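You operate a simulated robot arm through the tools that you are given. There is no shell and no other tool. Be economical: measure what you need, move in short steps, check, and stop when the job is done.

You are at the controls of a simulated two-armed robot. One attempt, no reset.

JOB
Take the lid off the ink pot on the top of the front window-side table and lay it down there.

It is judged by the outcome, as a careful person would: the job done as asked, and still so three seconds after it is handed in. It fails if anything else is knocked over, pushed out of place, dropped, spilled or broken. Lids that push on must go on centred and level and be pressed home; caps that screw on are set level and turned clockwise until they are tight.

ROBOT AND FRAMES
Two 7-joint arms with two-finger parallel grippers on one trunk, on a base that drives. Base frame: it is fixed to the floor where the robot stands at the start and does not move with it; the origin is under the middle of the robot, x ahead of it, y to its left, z up. Lengths are in m, angles in degrees, forces in N, time in s.
The left shoulder is at the start at [0.06, 0.189, 1.128], the right one opposite. With the tool pointing down near the work surface each hand reaches from about 0.1 to 0.64 m from the robot's upright axis, wherever it stands, measured 20 degrees to its own side. Payload 3.43 kg a hand.
The TCP of each hand is the grasp point between the finger pads, 0.03 m short of the fingertips. In the tool frame z runs along the fingers and y along their closing line. Largest opening 0.094 m; finger width 0.028, thickness 0.01; the body of the gripper, 0.05 by 0.096 m, starts 0.055 m behind the TCP.
Orientation is told as [roll, pitch, yaw] about the base's x, y, z axes, in that order, counted from this pose: with the fingers straight down and closing along the base's y, the tool's x points along the base's -x, its y along +y and its z along -z.

CONTROLS
- The arms move only by the tool jog_arm. It takes "left_commands", "right_commands" or both (then of equal length, played together; a hand with none holds still); each is a list of rows, each a list of 3 entries, a list of its own where there are three numbers: the shift along the tool's x, y, z in cm, then the turn, a rotation vector about the tool's x, y, z in degrees, then the opening, from 0 (shut) to 1 (fully open). In form: [[[dx, dy, dz], [rx, ry, rz], hand], ...]. A call has 1 to 12 rows; each row shifts and turns the commanded pose from where the row before left it, along the tool's axes as they then stand. Each row takes 0.2 s and may step no farther than 0.05 m and 8.6 degrees from the row before; otherwise, or with a gripper value out of range, the whole call is refused. Where a pose cannot be reached the arm comes as near as it can. A force on the tool above 40 N (or 10 N above the force at the start of the call, whichever is more), or a blocked arm, ends the call early, and 0.2 s more pass. Each finger travels about 0.153 m/s and halts on what it meets, pressing with about 22 N; the grip force reading is that of the motor and also rises with nothing between the fingers. The clock runs only during rows and for 0.2 s after the last one: add rows that do not move to give the fingers time. It gives the time, the measured TCP pose, the force on the tool (base axes), the opening and the grip force at its end, in the units of the frame above (readings bear some noise), with the torque about the TCP (base axes, N m) and any sound that the robot's microphone picked up.
- Cameras (640 x 400 px; columns grow to the right, rows downward): "scene" is now at [0.015, 0.0058, 1.673]; the picture's right is [0.07, -1.00, 0.00], its down [-0.79, -0.05, -0.61] and it looks along [0.61, 0.04, -0.80] (base axes); focal length 250 px, centre (320, 200). "left" rides on the left gripper at [0.076, -0.014, -0.103] in its tool frame; the picture's right is [0.18, 0.98, 0.00], its down [-0.75, 0.14, -0.64] and it looks along [-0.63, 0.12, 0.77] (tool axes); focal length 243 px, centre (320, 200). "right" rides on the right gripper at [0.076, 0.014, -0.103] in its tool frame; the picture's right is [-0.18, 0.98, 0.00], its down [-0.75, -0.14, -0.64] and it looks along [-0.63, -0.12, 0.77] (tool axes); focal length 243 px, centre (320, 200). There is no depth. A picture from a camera that has moved, and an enlarged one, comes with that camera's place and axes in the base frame and with its lens.
- get_image(camera): a new picture of that camera. It takes no simulated time.
- move_column(by): slides the trunk up (or, below 0, down) by that many m; the arms and the scene camera ride with it, the base frame stays. It gives what a move gives, with no picture.
- base_move(legs): drives the robot by 1 to 6 legs, each [ahead, left, turn to the left] in m, m and degrees, along the robot's own axes; the way and the turn of a leg run together, so that a leg with both is an arc; at most 1.5 m and 180 degrees a leg. The arms and the cameras ride along, it lands a little off, and it stops where it bumps. It gives what a move gives.
- turn_head(pan, tilt): turns the head with the scene camera to pan (to the left, within 86 degrees either way) and tilt (down, from -29 to 69), counted from straight ahead of the robot. It gives what a move gives.
- zoom(camera, box): a new picture of the part [left, top, right, bottom] of that camera's present view, enlarged. It takes no simulated time.
- hand_in(): hands the job in; it is judged then, once.

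Work in short steps. Places have to be worked out from the pictures, the camera data and where the tool is seen: move nearer, look again, correct. Check each grasp and each placing, and mend what went wrong. You have 120 turns and 100 pictures in all, those below and enlarged ones among them. Open the grippers and draw the arms clear of the work before you hand the job in, unless the task says otherwise; then end with one line.

The tools are called after "Emit:" as a command line: name --argument value ..., lists and objects as JSON in quotes. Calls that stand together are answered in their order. jog_arm: Moves the arms, as the interface text tells. Its arguments: {"type":"object","properties":{"left_commands":{"type":"array"},"right_commands":{"type":"array"}},"required":[]} The other tools are called the same way: move_column (by) slides the trunk up or down; base_move (legs) drives the base; turn_head (pan, tilt) turns the head that bears the scene camera; get_image (camera) takes a picture; zoom (camera, box) takes an enlarged picture of a part of a camera's view; hand_in () hands the job in.

At the start:

```text
time: 0.0
left_eef_pos: [0.4281, 0.2455, 1.0482]
left_tool_rot: [0.0, 0.0, 0.0]
left_wrist_force: [0.0, -0.1, -0.2]
left_ft_torque: [-0.01, 0.03, 0.02]
left_finger_gap: 0.0942
left_grasp_force: 0.1
right_eef_pos: [0.3371, -0.089, 1.0495]
right_tool_rot: [0.0, 0.0, 0.0]
right_wrist_force: [-1.1, -0.9, -0.1]
right_ft_torque: [-0.02, -0.01, 0.01]
right_finger_gap: 0.094
right_grasp_force: 0.0
trunk travel left (down, up): [-0.8, 0.19]
robot x, y, heading: [-0.0038, -0.0013, -0.1]
head pan, tilt: [3.9, 52.7]
```

scene: 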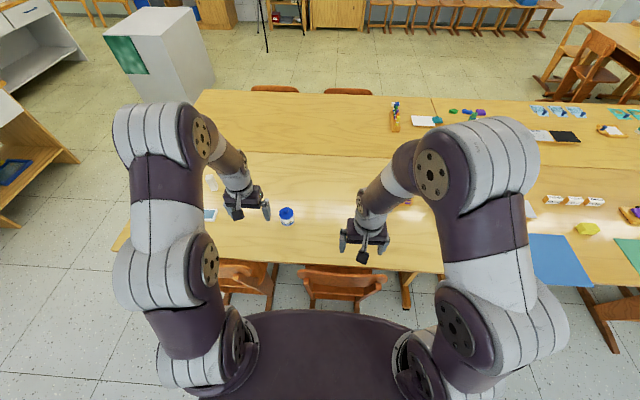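
right: 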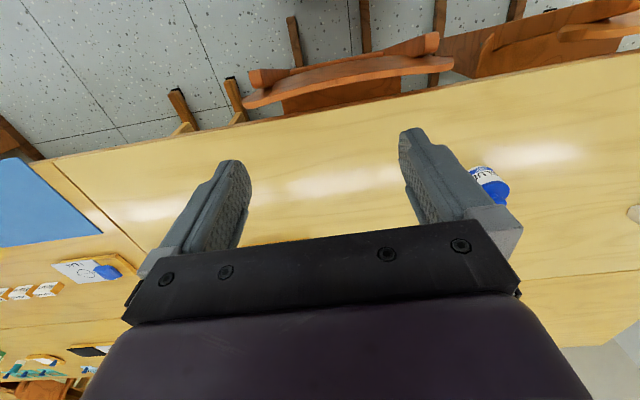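
left: 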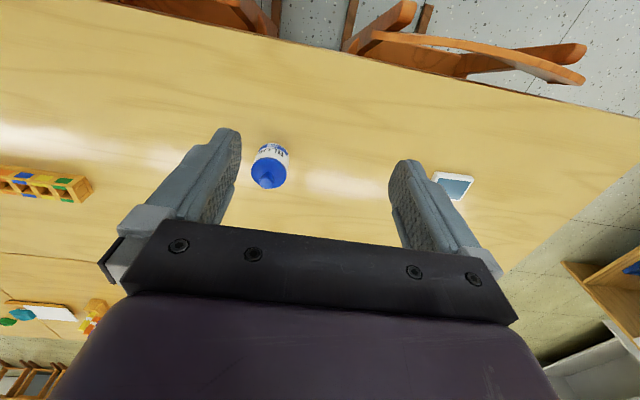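

A white pot with a blue lid stands near the left hand; I zoom to check what it is.

Emit:
zoom --camera "left" --box '[220, 120, 320, 200]'

Emit:
zoom --camera "scene" --box '[240, 180, 340, 243]'

Emit:
zoom --camera "scene" --box '[380, 90, 640, 252]'

```text
5.00 times, centred on (270, 160) of left
camera zoom: at [0.3533, 0.2291, 1.1503], right [-0.18, 0.98, 0.0], down [0.75, 0.14, 0.64], along [0.63, 0.12, -0.77], focal length 1213 px, centre (570, 400)
```

zoom: 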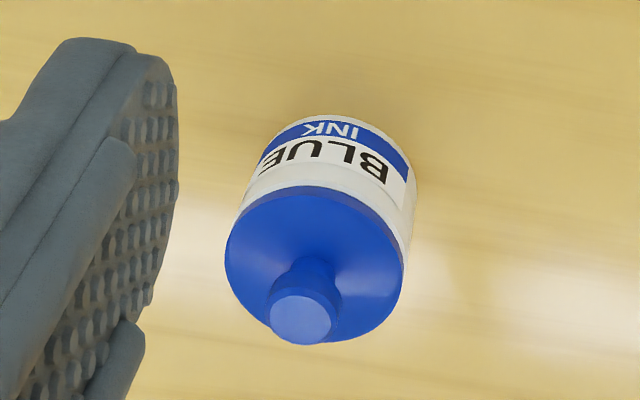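

```text
6.35 times, centred on (290, 212) of scene
camera zoom: at [0.015, 0.0058, 1.673], right [0.07, -1.0, 0.0], down [-0.79, -0.05, -0.61], along [0.61, 0.04, -0.8], focal length 1588 px, centre (510, 127)
```

zoom: 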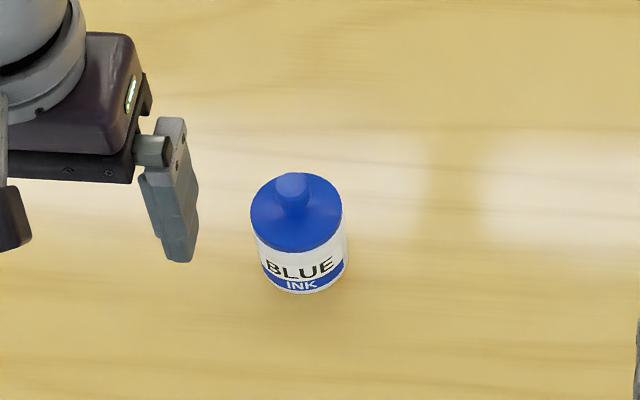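

```text
2.46 times, centred on (510, 171) of scene
camera zoom: at [0.015, 0.0058, 1.673], right [0.07, -1.0, 0.0], down [-0.79, -0.05, -0.61], along [0.61, 0.04, -0.8], focal length 616 px, centre (-148, 271)
```

zoom: 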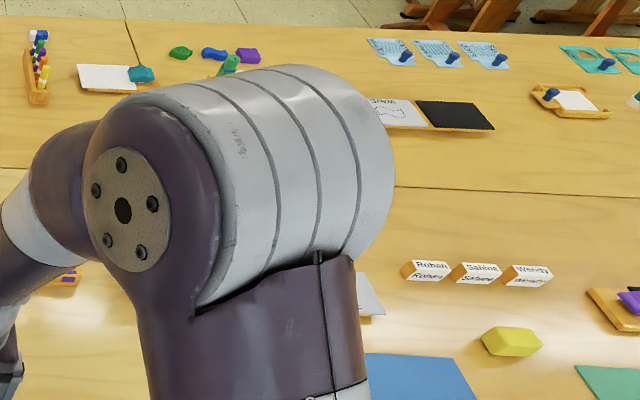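

It is the ink pot; triangulating from both pictures the knob top is at about (0.599, 0.187, 0.829), lid about 0.059 across. I move the left hand above it, staying well clear.

Emit:
jog_arm --left_commands '[[[-2.85, -0.98, 0], [0, 0, 0], 1], [[-2.85, -0.98, 0], [0, 0, 0], 1], [[-2.85, -0.98, 1], [0, 0, 0], 1], [[-2.85, -0.98, 2], [0, 0, 0], 1], [[-2.85, -0.98, 3], [0, 0, 0], 1], [[-2.85, -0.98, 3], [0, 0, 0], 1], [[0, 0, 2], [0, 0, 0], 1], [[0, 0, 0], [0, 0, 0], 1]]'

Emit:
get_image --camera "left"

Emit:
get_image --camera "scene"

```text
time: 1.8
left_eef_pos: [0.6005, 0.1876, 0.9396]
left_tool_rot: [0.0, 0.0, -0.1]
left_wrist_force: [-0.5, -0.1, -0.1]
left_ft_torque: [0.01, -0.03, 0.01]
left_finger_gap: 0.094
left_grasp_force: 0.1
right_eef_pos: [0.3384, -0.0881, 1.0495]
right_tool_rot: [-0.1, 0.0, 0.0]
right_wrist_force: [0.3, 0.5, 0.3]
right_ft_torque: [-0.03, 0.02, 0.02]
right_finger_gap: 0.094
right_grasp_force: 0.1
trunk travel left (down, up): [-0.8, 0.19]
robot x, y, heading: [0.0019, 0.0003, 0.0]
head pan, tilt: [3.9, 52.7]
```

```text
93 pictures are left
camera left: at [0.5255, 0.1714, 1.0414], right [-0.18, 0.98, 0.0], down [0.75, 0.14, 0.64], along [0.63, 0.12, -0.77], focal length 243 px, centre (320, 200)
```

left: 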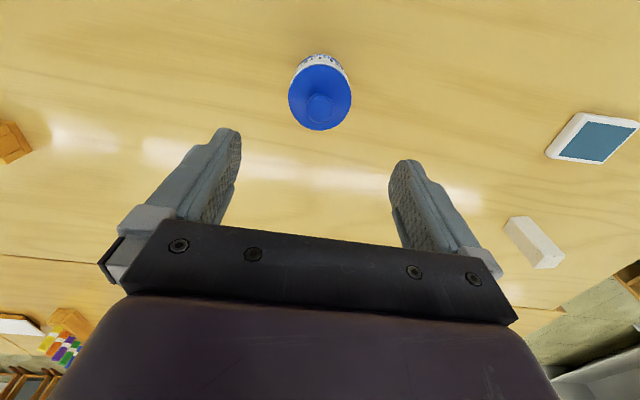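

```text
92 pictures are left
camera scene: at [0.0149, 0.0056, 1.673], right [0.07, -1.0, 0.0], down [-0.79, -0.05, -0.61], along [0.61, 0.04, -0.8], focal length 250 px, centre (320, 200)
```

scene: 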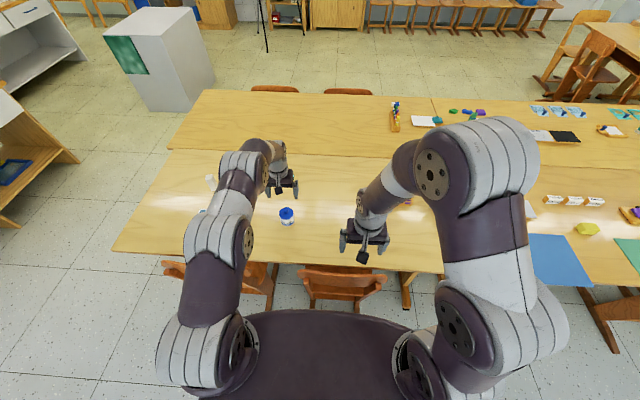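

The new view puts the knob at about (0.595, 0.186), agreeing. I zoom to refine centre and heights.

Emit:
zoom --camera "left" --box '[270, 45, 370, 145]'

Emit:
zoom --camera "scene" --box '[256, 190, 320, 230]'

Emit:
zoom --camera "right" --box '[448, 140, 544, 220]'

```text
4.00 times, centred on (320, 95) of left
camera zoom: at [0.5255, 0.1714, 1.0414], right [-0.18, 0.98, 0.0], down [0.75, 0.14, 0.64], along [0.63, 0.12, -0.77], focal length 970 px, centre (320, 620)
```

zoom: 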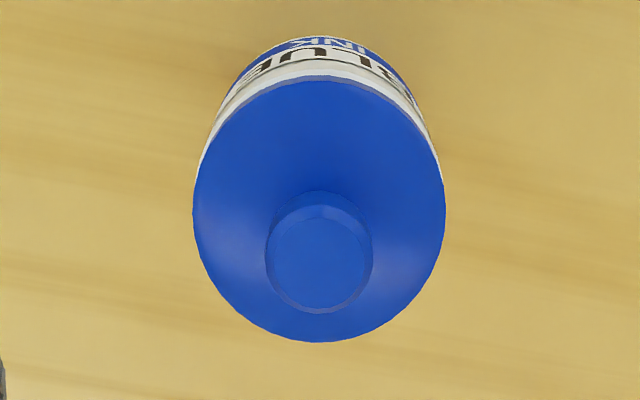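

```text
10.00 times, centred on (288, 210) of scene
camera zoom: at [0.0149, 0.0056, 1.673], right [0.07, -1.0, 0.0], down [-0.79, -0.05, -0.61], along [0.61, 0.04, -0.8], focal length 2502 px, centre (640, 100)
```

zoom: 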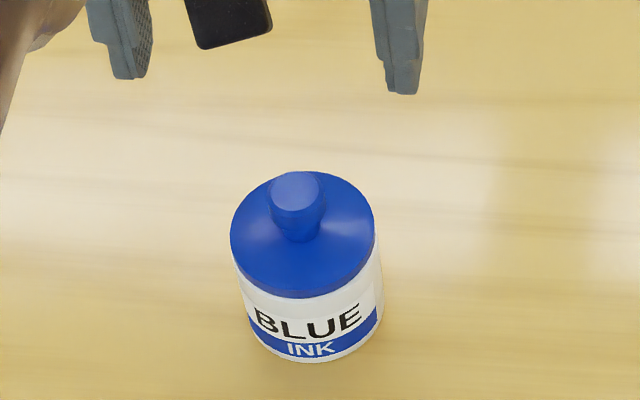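

```text
5.00 times, centred on (496, 180) of right
camera zoom: at [0.2625, -0.0746, 1.152], right [0.18, 0.98, 0.0], down [0.75, -0.14, 0.64], along [0.63, -0.12, -0.77], focal length 1213 px, centre (-560, 300)
```

zoom: 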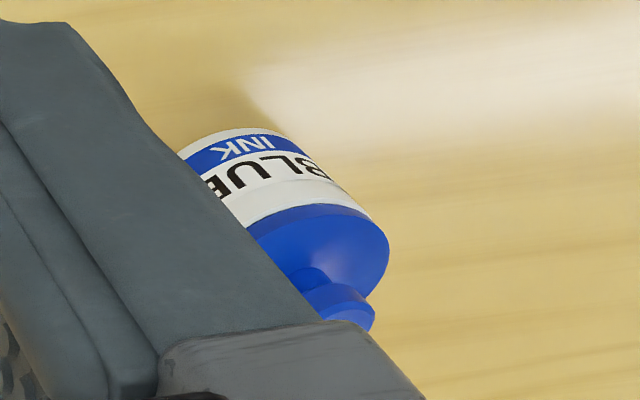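

Knob is centred at about (0.601, 0.186), about 0.023 wide, with the lid's top at about z 0.80. I lower so the fingertips straddle the knob, a few mm above the lid, and check before closing.

Emit:
jog_arm --left_commands '[[[0, -0.15, 3], [0, 0, 0], 1], [[0, 0, 3], [0, 0, 0], 1], [[0, 0, 2], [0, 0, 0], 1], [[0, 0, 1], [0, 0, 0], 0.6], [[0, 0, 0.7], [0, 0, 0], 0.6], [[0, 0, 0], [0, 0, 0], 0.6]]'

Emit:
get_image --camera "left"

Emit:
zoom --camera "scene" --box '[256, 180, 320, 230]'

```text
time: 3.2
left_eef_pos: [0.5999, 0.1866, 0.8415]
left_tool_rot: [0.0, 0.0, -0.1]
left_wrist_force: [0.8, -0.6, -0.1]
left_ft_torque: [0.01, 0.01, 0.03]
left_finger_gap: 0.0565
left_grasp_force: 0.2
right_eef_pos: [0.3371, -0.0895, 1.0497]
right_tool_rot: [0.0, 0.0, 0.0]
right_wrist_force: [-0.3, 0.6, 0.2]
right_ft_torque: [0.0, -0.02, -0.04]
right_finger_gap: 0.0939
right_grasp_force: 0.0
trunk travel left (down, up): [-0.8, 0.19]
robot x, y, heading: [0.0039, -0.0012, -0.1]
head pan, tilt: [3.9, 52.7]
```

```text
88 pictures are left
camera left: at [0.5258, 0.17, 0.9438], right [-0.18, 0.98, 0.0], down [0.75, 0.14, 0.64], along [0.63, 0.12, -0.77], focal length 243 px, centre (320, 200)
```

left: 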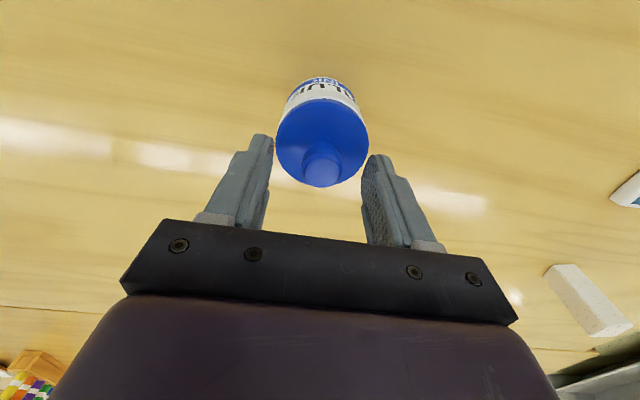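

```text
8.00 times, centred on (288, 205) of scene
camera zoom: at [0.015, 0.0057, 1.673], right [0.07, -1.0, 0.0], down [-0.79, -0.05, -0.61], along [0.61, 0.04, -0.8], focal length 2001 px, centre (576, 160)
```

zoom: 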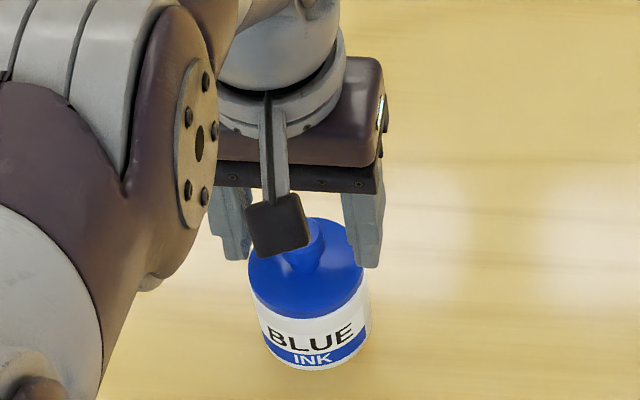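

Alignment holds (knob now measured at (0.600, 0.185)). I lower 4 mm and close on the knob.

Emit:
jog_arm --left_commands '[[[0, -0.1, 0.4], [0, 0, 0], 0.6], [[0, 0, 0], [0, 0, 0], 0.4], [[0, 0, 0], [0, 0, 0], 0.3], [[0, 0, 0], [0, 0, 0], 0.2], [[0, 0, 0], [0, 0, 0], 0], [[0, 0, 0], [0, 0, 0], 0]]'

Emit:
get_image --camera "left"

```text
time: 4.6
left_eef_pos: [0.5995, 0.1852, 0.8389]
left_tool_rot: [0.0, 0.0, 0.0]
left_wrist_force: [0.2, 0.2, -0.9]
left_ft_torque: [0.01, 0.04, 0.02]
left_finger_gap: 0.0221
left_grasp_force: 22.5
right_eef_pos: [0.3387, -0.0881, 1.0504]
right_tool_rot: [0.0, 0.0, 0.0]
right_wrist_force: [0.2, -0.3, -0.2]
right_ft_torque: [0.03, -0.01, -0.01]
right_finger_gap: 0.0942
right_grasp_force: 0.0
trunk travel left (down, up): [-0.8, 0.19]
robot x, y, heading: [0.0011, -0.0002, -0.0]
head pan, tilt: [3.9, 52.7]
heard: snap
```

```text
86 pictures are left
camera left: at [0.5256, 0.169, 0.9401], right [-0.18, 0.98, 0.0], down [0.75, 0.14, 0.64], along [0.63, 0.12, -0.77], focal length 243 px, centre (320, 200)
```

left: 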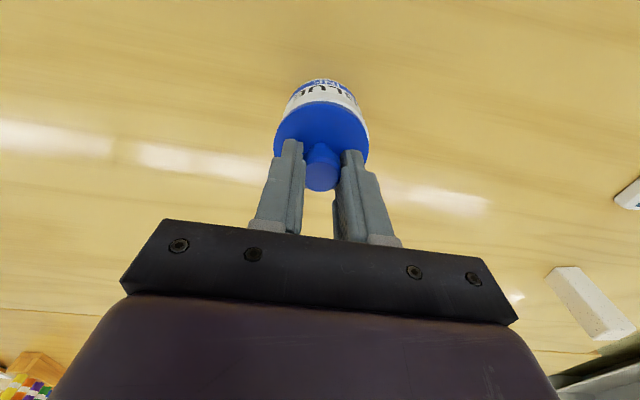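

The knob is gripped (gap 0.022) and a snap was heard. I lift slowly a little and look whether only the lid rises.

Emit:
jog_arm --left_commands '[[[0, 0, -0.2], [0, 0, 0], 0], [[0, 0, -0.2], [0, 0, 0], 0], [[0, 0, -0.2], [0, 0, 0], 0], [[0, 0, -0.2], [0, 0, 0], 0], [[0, 0, 0], [0, 0, 0], 0]]'

Emit:
zoom --camera "left" --box '[240, 50, 400, 210]'

Emit:
zoom --camera "scene" --box '[256, 190, 320, 230]'

```text
time: 5.8
left_eef_pos: [0.5992, 0.1843, 0.8441]
left_tool_rot: [0.0, 0.0, 0.0]
left_wrist_force: [-0.8, 0.0, -0.4]
left_ft_torque: [0.05, 0.02, 0.0]
left_finger_gap: 0.0223
left_grasp_force: 22.0
right_eef_pos: [0.3389, -0.0883, 1.0495]
right_tool_rot: [0.0, 0.1, 0.0]
right_wrist_force: [-0.7, 0.0, -0.1]
right_ft_torque: [-0.01, -0.01, -0.02]
right_finger_gap: 0.094
right_grasp_force: 0.0
trunk travel left (down, up): [-0.8, 0.19]
robot x, y, heading: [0.0016, 0.0006, -0.2]
head pan, tilt: [3.9, 52.7]
```

```text
2.50 times, centred on (320, 130) of left
camera zoom: at [0.5242, 0.1682, 0.9471], right [-0.18, 0.98, 0.0], down [0.75, 0.14, 0.64], along [0.63, 0.12, -0.77], focal length 606 px, centre (320, 375)
```

zoom: 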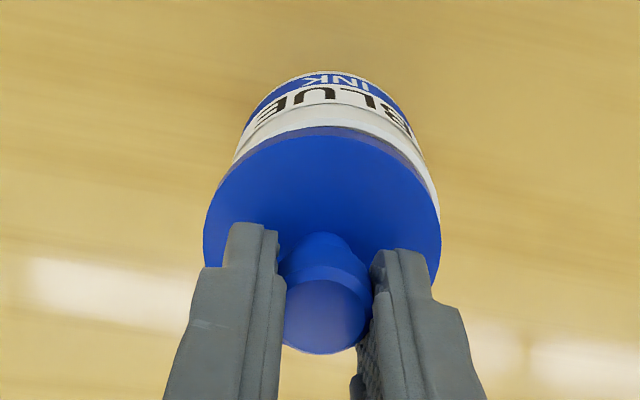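

```text
10.00 times, centred on (288, 210) of scene
camera zoom: at [0.0152, 0.0058, 1.673], right [0.07, -1.0, 0.0], down [-0.79, -0.05, -0.61], along [0.61, 0.04, -0.8], focal length 2502 px, centre (640, 100)
```

zoom: 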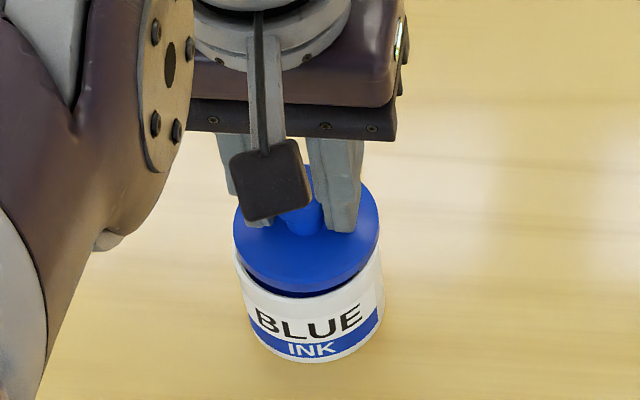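

The lid is separating (dark gap) and the pot stays put. I lift straight up further.

Emit:
jog_arm --left_commands '[[[0, 0, -0.4], [0, 0, 0], 0], [[0, 0, -0.6], [0, 0, 0], 0], [[0, 0, -1], [0, 0, 0], 0], [[0, 0, -2], [0, 0, 0], 0], [[0, 0, -2], [0, 0, 0], 0], [[0, 0, -2], [0, 0, 0], 0], [[0, 0, 0], [0, 0, 0], 0]]'

Emit:
get_image --camera "left"

Emit:
get_image --camera "scene"

```text
time: 7.4
left_eef_pos: [0.6018, 0.186, 0.9256]
left_tool_rot: [-0.1, 0.0, 0.0]
left_wrist_force: [0.3, -1.6, 0.0]
left_ft_torque: [-0.04, 0.0, 0.0]
left_finger_gap: 0.0222
left_grasp_force: 21.5
right_eef_pos: [0.3384, -0.0887, 1.0489]
right_tool_rot: [0.0, -0.1, 0.0]
right_wrist_force: [-0.4, -0.1, -0.1]
right_ft_torque: [-0.02, 0.02, 0.0]
right_finger_gap: 0.094
right_grasp_force: 0.1
trunk travel left (down, up): [-0.8, 0.19]
robot x, y, heading: [-0.0009, 0.0009, 0.1]
head pan, tilt: [3.9, 52.7]
```

```text
83 pictures are left
camera left: at [0.5263, 0.1692, 1.0279], right [-0.18, 0.98, 0.0], down [0.75, 0.14, 0.64], along [0.63, 0.12, -0.77], focal length 243 px, centre (320, 200)
```

left: 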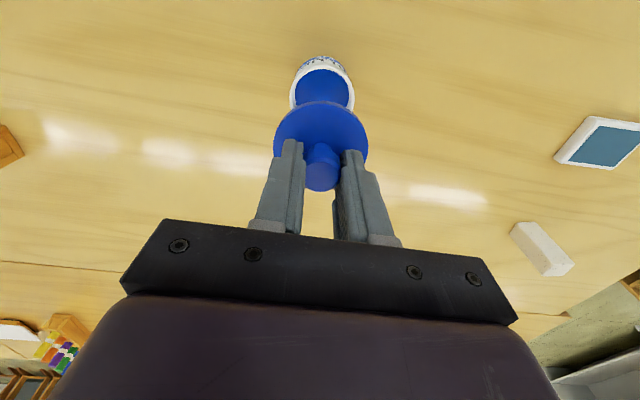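

```text
82 pictures are left
camera scene: at [0.0154, 0.0058, 1.673], right [0.07, -1.0, 0.0], down [-0.79, -0.05, -0.61], along [0.6, 0.04, -0.8], focal length 250 px, centre (320, 200)
```

scene: 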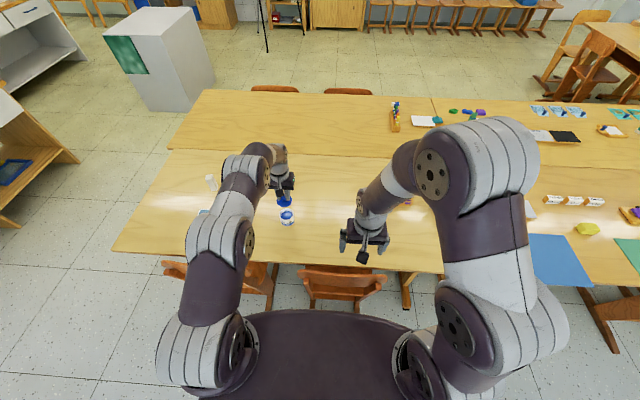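

The lid is free and the pot stands. I carry the lid at this height to a clear spot at about (0.57, 0.06), right of the pot, and look.

Emit:
jog_arm --left_commands '[[[0.4, -1.5, 0], [0, 0, 0], 0], [[0.5, -2, 0], [0, 0, 0], 0], [[0.5, -2, 0], [0, 0, 0], 0], [[0.5, -2, 0], [0, 0, 0], 0], [[0.5, -2, 0], [0, 0, 0], 0], [[0.4, -1.6, 0], [0, 0, 0], 0], [[0.4, -1.5, 0], [0, 0, 0], 0], [[0, 0, 2], [0, 0, 0], 0], [[0, 0, 2], [0, 0, 0], 0], [[0, 0, 2], [0, 0, 0], 0], [[0, 0, 2], [0, 0, 0], 0], [[0, 0, 0], [0, 0, 0], 0]]'

Emit:
get_image --camera "left"

Emit:
zoom --camera "scene" --box '[240, 160, 400, 260]'

Emit:
get_image --camera "right"

```text
time: 10.0
left_eef_pos: [0.5685, 0.0566, 0.8447]
left_tool_rot: [0.1, -0.1, -0.1]
left_wrist_force: [-0.4, 0.2, 0.1]
left_ft_torque: [-0.02, -0.02, -0.01]
left_finger_gap: 0.0222
left_grasp_force: 21.5
right_eef_pos: [0.3385, -0.0898, 1.0497]
right_tool_rot: [0.0, 0.0, 0.0]
right_wrist_force: [-0.2, 0.4, 0.8]
right_ft_torque: [0.01, -0.01, 0.01]
right_finger_gap: 0.0941
right_grasp_force: 0.0
trunk travel left (down, up): [-0.8, 0.19]
robot x, y, heading: [0.0011, 0.0046, -0.1]
head pan, tilt: [3.9, 52.7]
```

```text
81 pictures are left
camera left: at [0.4944, 0.0413, 0.9471], right [-0.18, 0.98, 0.0], down [0.75, 0.14, 0.64], along [0.63, 0.12, -0.77], focal length 243 px, centre (320, 200)
```

left: 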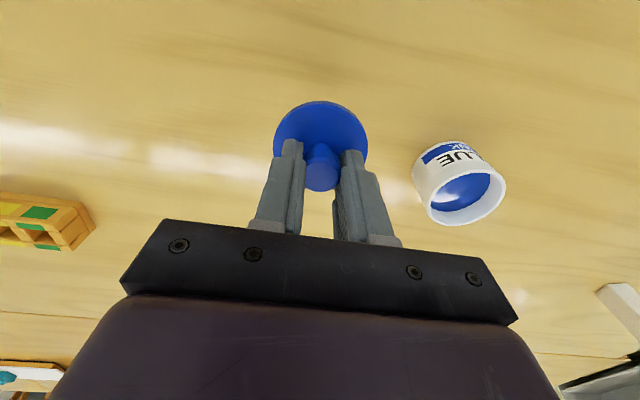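

```text
4.00 times, centred on (320, 210) of scene
camera zoom: at [0.0148, 0.0056, 1.673], right [0.07, -1.0, 0.0], down [-0.79, -0.05, -0.61], along [0.61, 0.04, -0.8], focal length 1001 px, centre (320, 160)
```

zoom: 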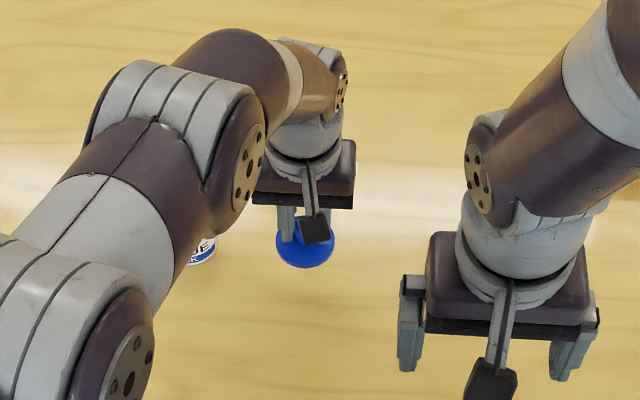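

```text
79 pictures are left
camera right: at [0.2624, -0.0746, 1.152], right [0.18, 0.98, 0.0], down [0.75, -0.14, 0.64], along [0.63, -0.12, -0.77], focal length 243 px, centre (320, 200)
```

right: 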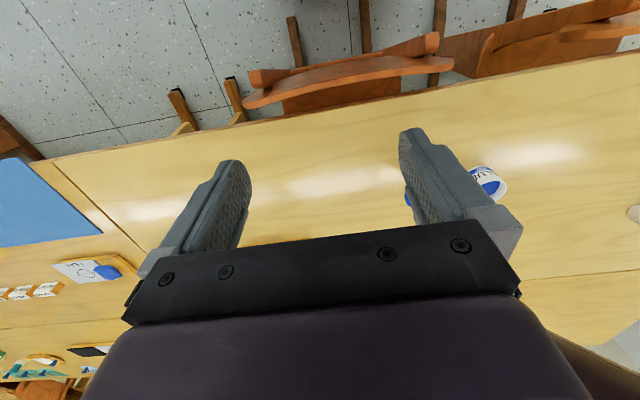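

The spot under the lid is clear. I lower in small steps toward the expected contact at TCP z of about 0.795.

Emit:
jog_arm --left_commands '[[[0, 0, 1], [0, 0, 0], 0], [[0, 0, 1], [0, 0, 0], 0], [[0, 0, 1], [0, 0, 0], 0], [[0, 0, 0.5], [0, 0, 0], 0], [[0, 0, 0.3], [0, 0, 0], 0], [[0, 0, 0.2], [0, 0, 0], 0], [[0, 0, 0], [0, 0, 0], 0]]'

Emit:
get_image --camera "left"

```text
time: 11.6
left_eef_pos: [0.5669, 0.0575, 0.8057]
left_tool_rot: [-0.1, 0.0, -0.1]
left_wrist_force: [0.5, 0.6, -0.7]
left_ft_torque: [0.01, -0.04, -0.02]
left_finger_gap: 0.0221
left_grasp_force: 21.8
right_eef_pos: [0.3375, -0.0878, 1.0485]
right_tool_rot: [0.0, 0.0, 0.0]
right_wrist_force: [-0.1, 0.1, 0.0]
right_ft_torque: [0.02, 0.01, 0.01]
right_finger_gap: 0.0938
right_grasp_force: 0.0
trunk travel left (down, up): [-0.8, 0.19]
robot x, y, heading: [0.0011, -0.0008, 0.2]
head pan, tilt: [3.9, 52.7]
```

```text
78 pictures are left
camera left: at [0.4914, 0.0417, 0.9069], right [-0.18, 0.98, 0.0], down [0.75, 0.14, 0.64], along [0.63, 0.12, -0.77], focal length 243 px, centre (320, 200)
```

left: 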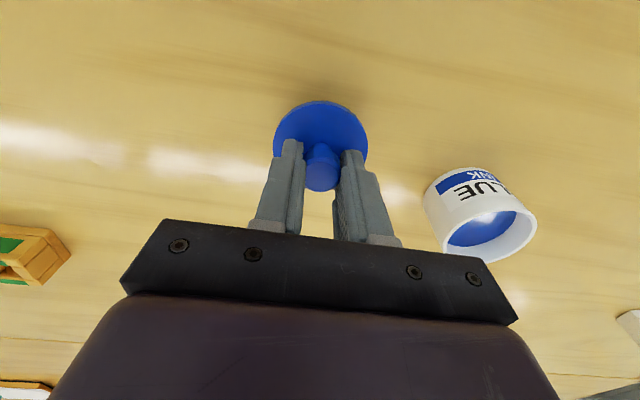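

No contact yet; I go on in 1 to 2 mm steps.

Emit:
jog_arm --left_commands '[[[0, 0, 0.2], [0, 0, 0], 0], [[0, 0, 0.2], [0, 0, 0], 0], [[0, 0, 0.1], [0, 0, 0], 0], [[0, 0, 0.1], [0, 0, 0], 0], [[0, 0, 0], [0, 0, 0], 0]]'

```text
time: 12.8
left_eef_pos: [0.5664, 0.0574, 0.7982]
left_tool_rot: [0.0, 0.0, -0.1]
left_wrist_force: [0.0, 0.7, -0.5]
left_ft_torque: [-0.01, -0.01, -0.01]
left_finger_gap: 0.0222
left_grasp_force: 22.1
right_eef_pos: [0.3378, -0.0885, 1.048]
right_tool_rot: [0.0, 0.0, 0.0]
right_wrist_force: [-1.1, 0.4, -0.2]
right_ft_torque: [-0.01, 0.02, 0.0]
right_finger_gap: 0.0941
right_grasp_force: 0.0
trunk travel left (down, up): [-0.8, 0.19]
robot x, y, heading: [-0.0007, -0.0001, 0.1]
head pan, tilt: [3.9, 52.7]
```

Still free; continuing in 1 mm steps.

Emit:
jog_arm --left_commands '[[[0, 0, 0.1], [0, 0, 0], 0], [[0, 0, 0.1], [0, 0, 0], 0], [[0, 0, 0.1], [0, 0, 0], 0], [[0, 0, 0.1], [0, 0, 0], 0], [[0, 0, 0], [0, 0, 0], 0]]'

Emit:
zoom --camera "left" --box '[240, 60, 400, 210]'

Emit:
zoom --camera "scene" --box '[285, 200, 349, 240]'

```text
time: 14.0
left_eef_pos: [0.5677, 0.0584, 0.7966]
left_tool_rot: [-0.1, 0.0, 0.0]
left_wrist_force: [0.1, -0.8, 0.5]
left_ft_torque: [0.01, 0.03, 0.0]
left_finger_gap: 0.0223
left_grasp_force: 21.8
right_eef_pos: [0.3381, -0.0878, 1.0492]
right_tool_rot: [0.0, 0.0, 0.1]
right_wrist_force: [-0.1, -0.2, 0.7]
right_ft_torque: [0.0, 0.0, 0.02]
right_finger_gap: 0.0942
right_grasp_force: 0.1
trunk travel left (down, up): [-0.8, 0.19]
robot x, y, heading: [-0.0001, 0.0009, 0.0]
head pan, tilt: [3.9, 52.7]
```

```text
2.67 times, centred on (320, 135) of left
camera zoom: at [0.4928, 0.0418, 0.8973], right [-0.18, 0.98, 0.0], down [0.75, 0.14, 0.64], along [0.63, 0.12, -0.77], focal length 647 px, centre (320, 373)
```

zoom: 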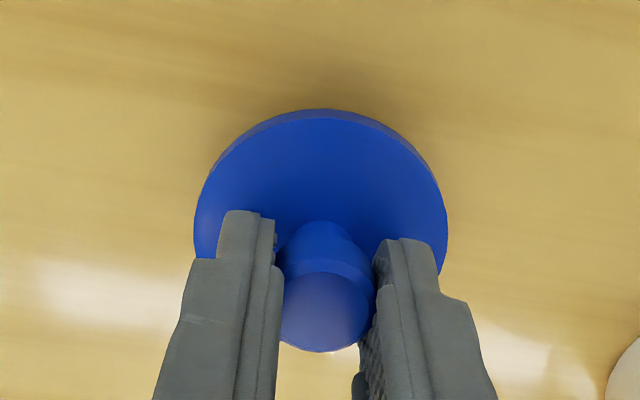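

```text
10.00 times, centred on (317, 220) of scene
camera zoom: at [0.0151, 0.0057, 1.673], right [0.07, -1.0, 0.0], down [-0.79, -0.05, -0.61], along [0.61, 0.04, -0.8], focal length 2502 px, centre (350, 0)
```

zoom: 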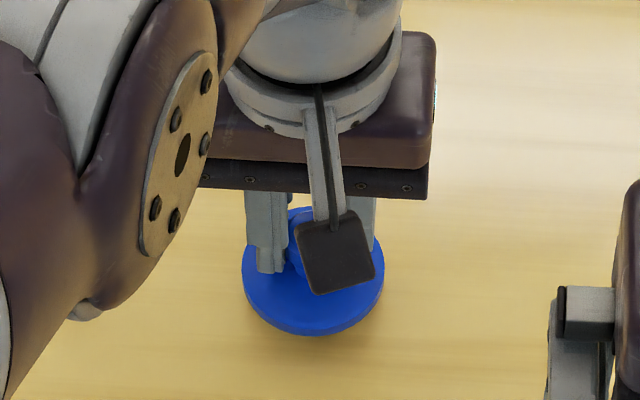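

Very near the table but no contact force; more 1 mm steps.

Emit:
jog_arm --left_commands '[[[0, 0, 0.1], [0, 0, 0], 0], [[0, 0, 0.1], [0, 0, 0], 0], [[0, 0, 0.1], [0, 0, 0], 0], [[0, 0, 0], [0, 0, 0], 0]]'

```text
time: 15.0
left_eef_pos: [0.5668, 0.0571, 0.7921]
left_tool_rot: [0.0, 0.1, 0.0]
left_wrist_force: [0.9, 0.1, 0.0]
left_ft_torque: [0.0, 0.02, 0.0]
left_finger_gap: 0.0222
left_grasp_force: 21.6
right_eef_pos: [0.3381, -0.0876, 1.049]
right_tool_rot: [-0.1, 0.0, 0.1]
right_wrist_force: [-0.4, -0.5, 0.2]
right_ft_torque: [0.0, 0.0, 0.0]
right_finger_gap: 0.0943
right_grasp_force: 0.2
trunk travel left (down, up): [-0.8, 0.19]
robot x, y, heading: [-0.0001, 0.0022, 0.0]
head pan, tilt: [3.9, 52.7]
```

Still free; continue.

Emit:
jog_arm --left_commands '[[[0, 0, 0.1], [0, 0, 0], 0], [[0, 0, 0.1], [0, 0, 0], 0], [[0, 0, 0.1], [0, 0, 0], 0], [[0, 0, 0], [0, 0, 0], 0]]'

Emit:
zoom --camera "left" --box '[240, 60, 400, 210]'

```text
time: 16.0
left_eef_pos: [0.5675, 0.059, 0.7911]
left_tool_rot: [0.1, 0.0, 0.0]
left_wrist_force: [-0.2, 0.1, -0.6]
left_ft_torque: [0.05, 0.02, 0.01]
left_finger_gap: 0.0222
left_grasp_force: 21.8
right_eef_pos: [0.3383, -0.0881, 1.0495]
right_tool_rot: [0.0, 0.0, 0.0]
right_wrist_force: [0.4, 0.2, -0.6]
right_ft_torque: [-0.01, 0.02, 0.04]
right_finger_gap: 0.0939
right_grasp_force: 0.0
trunk travel left (down, up): [-0.8, 0.19]
robot x, y, heading: [-0.0004, -0.0012, -0.1]
head pan, tilt: [3.9, 52.7]
```

```text
2.67 times, centred on (320, 135) of left
camera zoom: at [0.4921, 0.0422, 0.8916], right [-0.18, 0.98, 0.0], down [0.75, 0.14, 0.64], along [0.63, 0.12, -0.77], focal length 647 px, centre (320, 373)
```

zoom: 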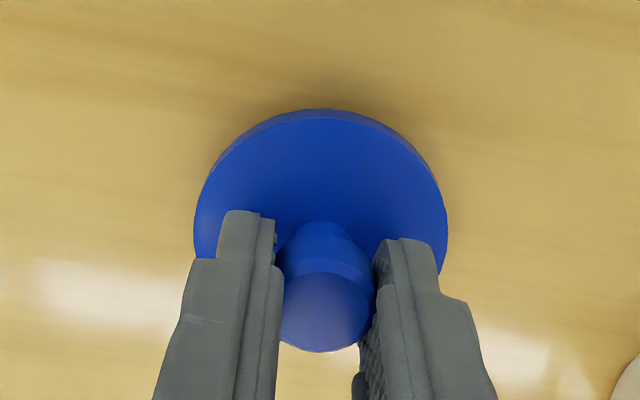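

The shadow is closing in but no contact; continue.

Emit:
jog_arm --left_commands '[[[0, 0, 0.1], [0, 0, 0], 0], [[0, 0, 0.1], [0, 0, 0], 0], [[0, 0, 0.1], [0, 0, 0], 0], [[0, 0, 0], [0, 0, 0], 0]]'

```text
time: 17.0
left_eef_pos: [0.5661, 0.0587, 0.7846]
left_tool_rot: [0.0, 0.0, 0.1]
left_wrist_force: [-0.8, 0.3, -0.3]
left_ft_torque: [-0.02, -0.02, -0.02]
left_finger_gap: 0.0222
left_grasp_force: 22.0
right_eef_pos: [0.3377, -0.088, 1.0501]
right_tool_rot: [0.0, 0.0, 0.0]
right_wrist_force: [-0.9, 0.3, -0.3]
right_ft_torque: [0.01, 0.02, -0.03]
right_finger_gap: 0.094
right_grasp_force: 0.0
trunk travel left (down, up): [-0.8, 0.19]
robot x, y, heading: [-0.0001, 0.0025, -0.2]
head pan, tilt: [3.9, 52.7]
```

Still free; continue.

Emit:
jog_arm --left_commands '[[[0, 0, 0.1], [0, 0, 0], 0], [[0, 0, 0.1], [0, 0, 0], 0], [[0, 0, 0.1], [0, 0, 0], 0], [[0, 0, 0], [0, 0, 0], 0]]'

Emit:
zoom --camera "left" --box '[240, 60, 400, 210]'

Emit:
zoom --camera "scene" --box '[285, 200, 349, 240]'

```text
time: 18.0
left_eef_pos: [0.5659, 0.0584, 0.7842]
left_tool_rot: [-0.1, -0.1, 0.1]
left_wrist_force: [-0.5, -1.3, 6.1]
left_ft_torque: [-0.03, 0.1, 0.0]
left_finger_gap: 0.0222
left_grasp_force: 22.2
right_eef_pos: [0.338, -0.0884, 1.0499]
right_tool_rot: [0.0, 0.0, -0.1]
right_wrist_force: [-0.2, -0.6, -0.3]
right_ft_torque: [0.02, -0.04, -0.04]
right_finger_gap: 0.0941
right_grasp_force: 0.2
trunk travel left (down, up): [-0.8, 0.19]
robot x, y, heading: [0.0025, 0.0028, 0.1]
head pan, tilt: [3.9, 52.7]
```

```text
2.67 times, centred on (320, 135) of left
camera zoom: at [0.4915, 0.0417, 0.8858], right [-0.18, 0.98, 0.0], down [0.75, 0.14, 0.64], along [0.63, 0.12, -0.77], focal length 647 px, centre (320, 373)
```

zoom: 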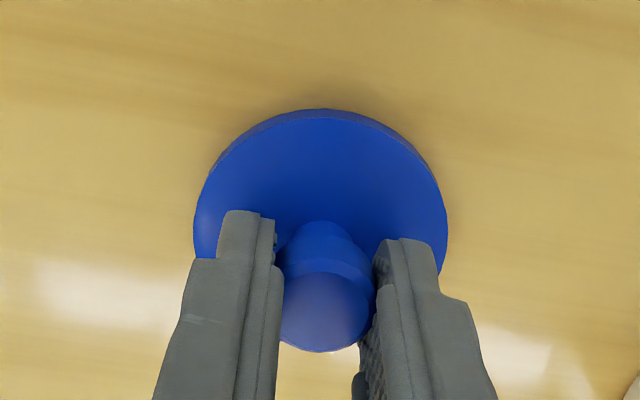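

```text
10.00 times, centred on (317, 220) of scene
camera zoom: at [0.014, 0.0054, 1.6731], right [0.07, -1.0, 0.0], down [-0.79, -0.05, -0.61], along [0.61, 0.04, -0.79], focal length 2502 px, centre (350, 0)
```

zoom: 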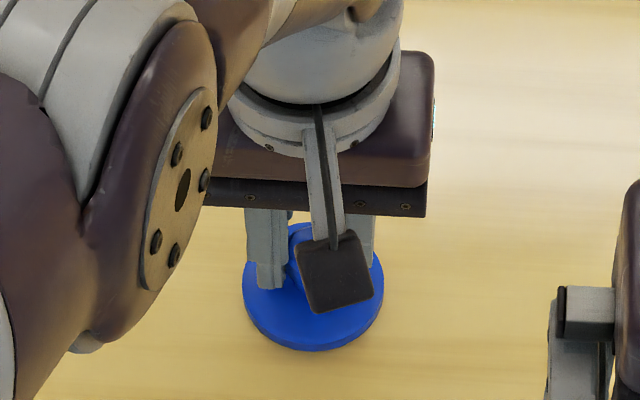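

Contact: 6 N upward. The lid rests on the table; I open gradually and then rise straight up.

Emit:
jog_arm --left_commands '[[[0, 0, 0], [0, 0, 0], 0.3], [[0, 0, 0], [0, 0, 0], 0.45], [[0, 0, 0], [0, 0, 0], 0.6], [[0, 0, 0], [0, 0, 0], 0.6], [[0, 0, -1], [0, 0, 0], 0.6], [[0, 0, -2], [0, 0, 0], 0.6], [[0, 0, -4], [0, 0, 0], 0.6], [[0, 0, -4], [0, 0, 0], 1], [[0, 0, -4], [0, 0, 0], 1], [[0, 0, 0], [0, 0, 0], 1]]'

Emit:
get_image --camera "left"

Emit:
zoom --camera "scene" --box '[240, 160, 400, 260]'

```text
time: 20.2
left_eef_pos: [0.5682, 0.0573, 0.9347]
left_tool_rot: [-0.1, -0.1, 0.0]
left_wrist_force: [-1.2, 0.2, 0.0]
left_ft_torque: [0.0, 0.01, 0.01]
left_finger_gap: 0.0941
left_grasp_force: 0.1
right_eef_pos: [0.3389, -0.0886, 1.0469]
right_tool_rot: [0.0, 0.0, 0.0]
right_wrist_force: [-0.2, -0.6, 0.6]
right_ft_torque: [0.01, -0.01, 0.02]
right_finger_gap: 0.094
right_grasp_force: 0.0
trunk travel left (down, up): [-0.8, 0.19]
robot x, y, heading: [0.0001, 0.0011, 0.0]
head pan, tilt: [3.9, 52.7]
```

```text
72 pictures are left
camera left: at [0.4929, 0.041, 1.0354], right [-0.18, 0.98, 0.0], down [0.75, 0.14, 0.64], along [0.63, 0.12, -0.77], focal length 243 px, centre (320, 200)
```

left: 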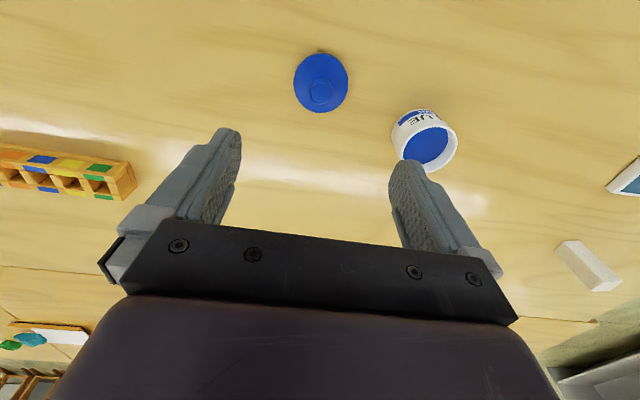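

```text
4.00 times, centred on (320, 210) of scene
camera zoom: at [0.0156, 0.0057, 1.673], right [0.07, -1.0, 0.0], down [-0.79, -0.05, -0.61], along [0.6, 0.04, -0.8], focal length 1001 px, centre (320, 160)
```

zoom: 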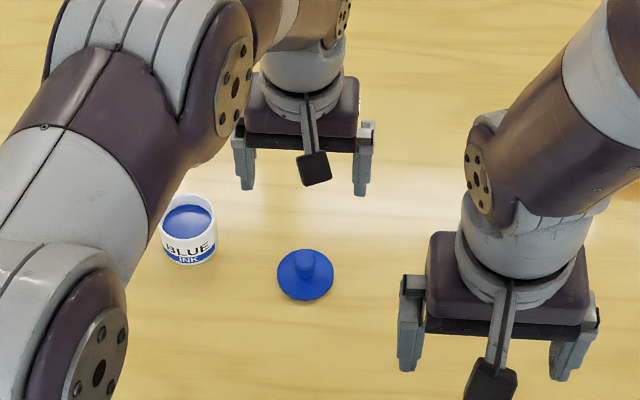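

The lid lies flat on the table and the open pot stands undisturbed. I raise the left arm and draw it back toward its starting pose.

Emit:
jog_arm --left_commands '[[[0, 0, -4], [0, 0, 0], 1], [[0, 0, -4], [0, 0, 0], 1], [[0, 0, -3.5], [0, 0, 0], 1], [[2.5, 3, 0], [0, 0, 0], 1], [[2.5, 3, 0], [0, 0, 0], 1], [[2.5, 3, 0], [0, 0, 0], 1], [[2.5, 3, 0], [0, 0, 0], 1], [[2.5, 3, 0], [0, 0, 0], 1], [[1.5, 3, 0], [0, 0, 0], 1], [[0, 0, 0], [0, 0, 0], 1]]'

Emit:
get_image --camera "scene"

```text
time: 22.4
left_eef_pos: [0.4272, 0.2379, 1.0482]
left_tool_rot: [-0.1, 0.0, 0.1]
left_wrist_force: [0.2, -0.3, -0.6]
left_ft_torque: [0.01, 0.0, -0.02]
left_finger_gap: 0.094
left_grasp_force: 0.1
right_eef_pos: [0.3373, -0.0891, 1.0492]
right_tool_rot: [0.0, 0.0, 0.0]
right_wrist_force: [-0.3, 0.3, -0.1]
right_ft_torque: [0.05, 0.0, 0.02]
right_finger_gap: 0.0939
right_grasp_force: 0.0
trunk travel left (down, up): [-0.8, 0.19]
robot x, y, heading: [0.0024, -0.0035, 0.1]
head pan, tilt: [3.9, 52.7]
```

```text
70 pictures are left
camera scene: at [0.0154, 0.0051, 1.673], right [0.07, -1.0, 0.0], down [-0.79, -0.05, -0.61], along [0.6, 0.04, -0.8], focal length 250 px, centre (320, 200)
```

scene: 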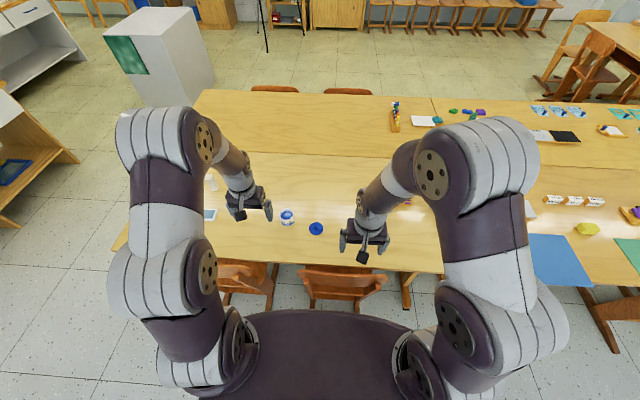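

The arms are clear, the pot is open and upright, and the lid lies on the table; I hand in.

Emit:
hand_in

```text
The job is handed in.
```

The lid is off the ink pot and lies flat on the same table, about 13 cm to the right of the pot, which is still standing where it was; nothing else was touched.
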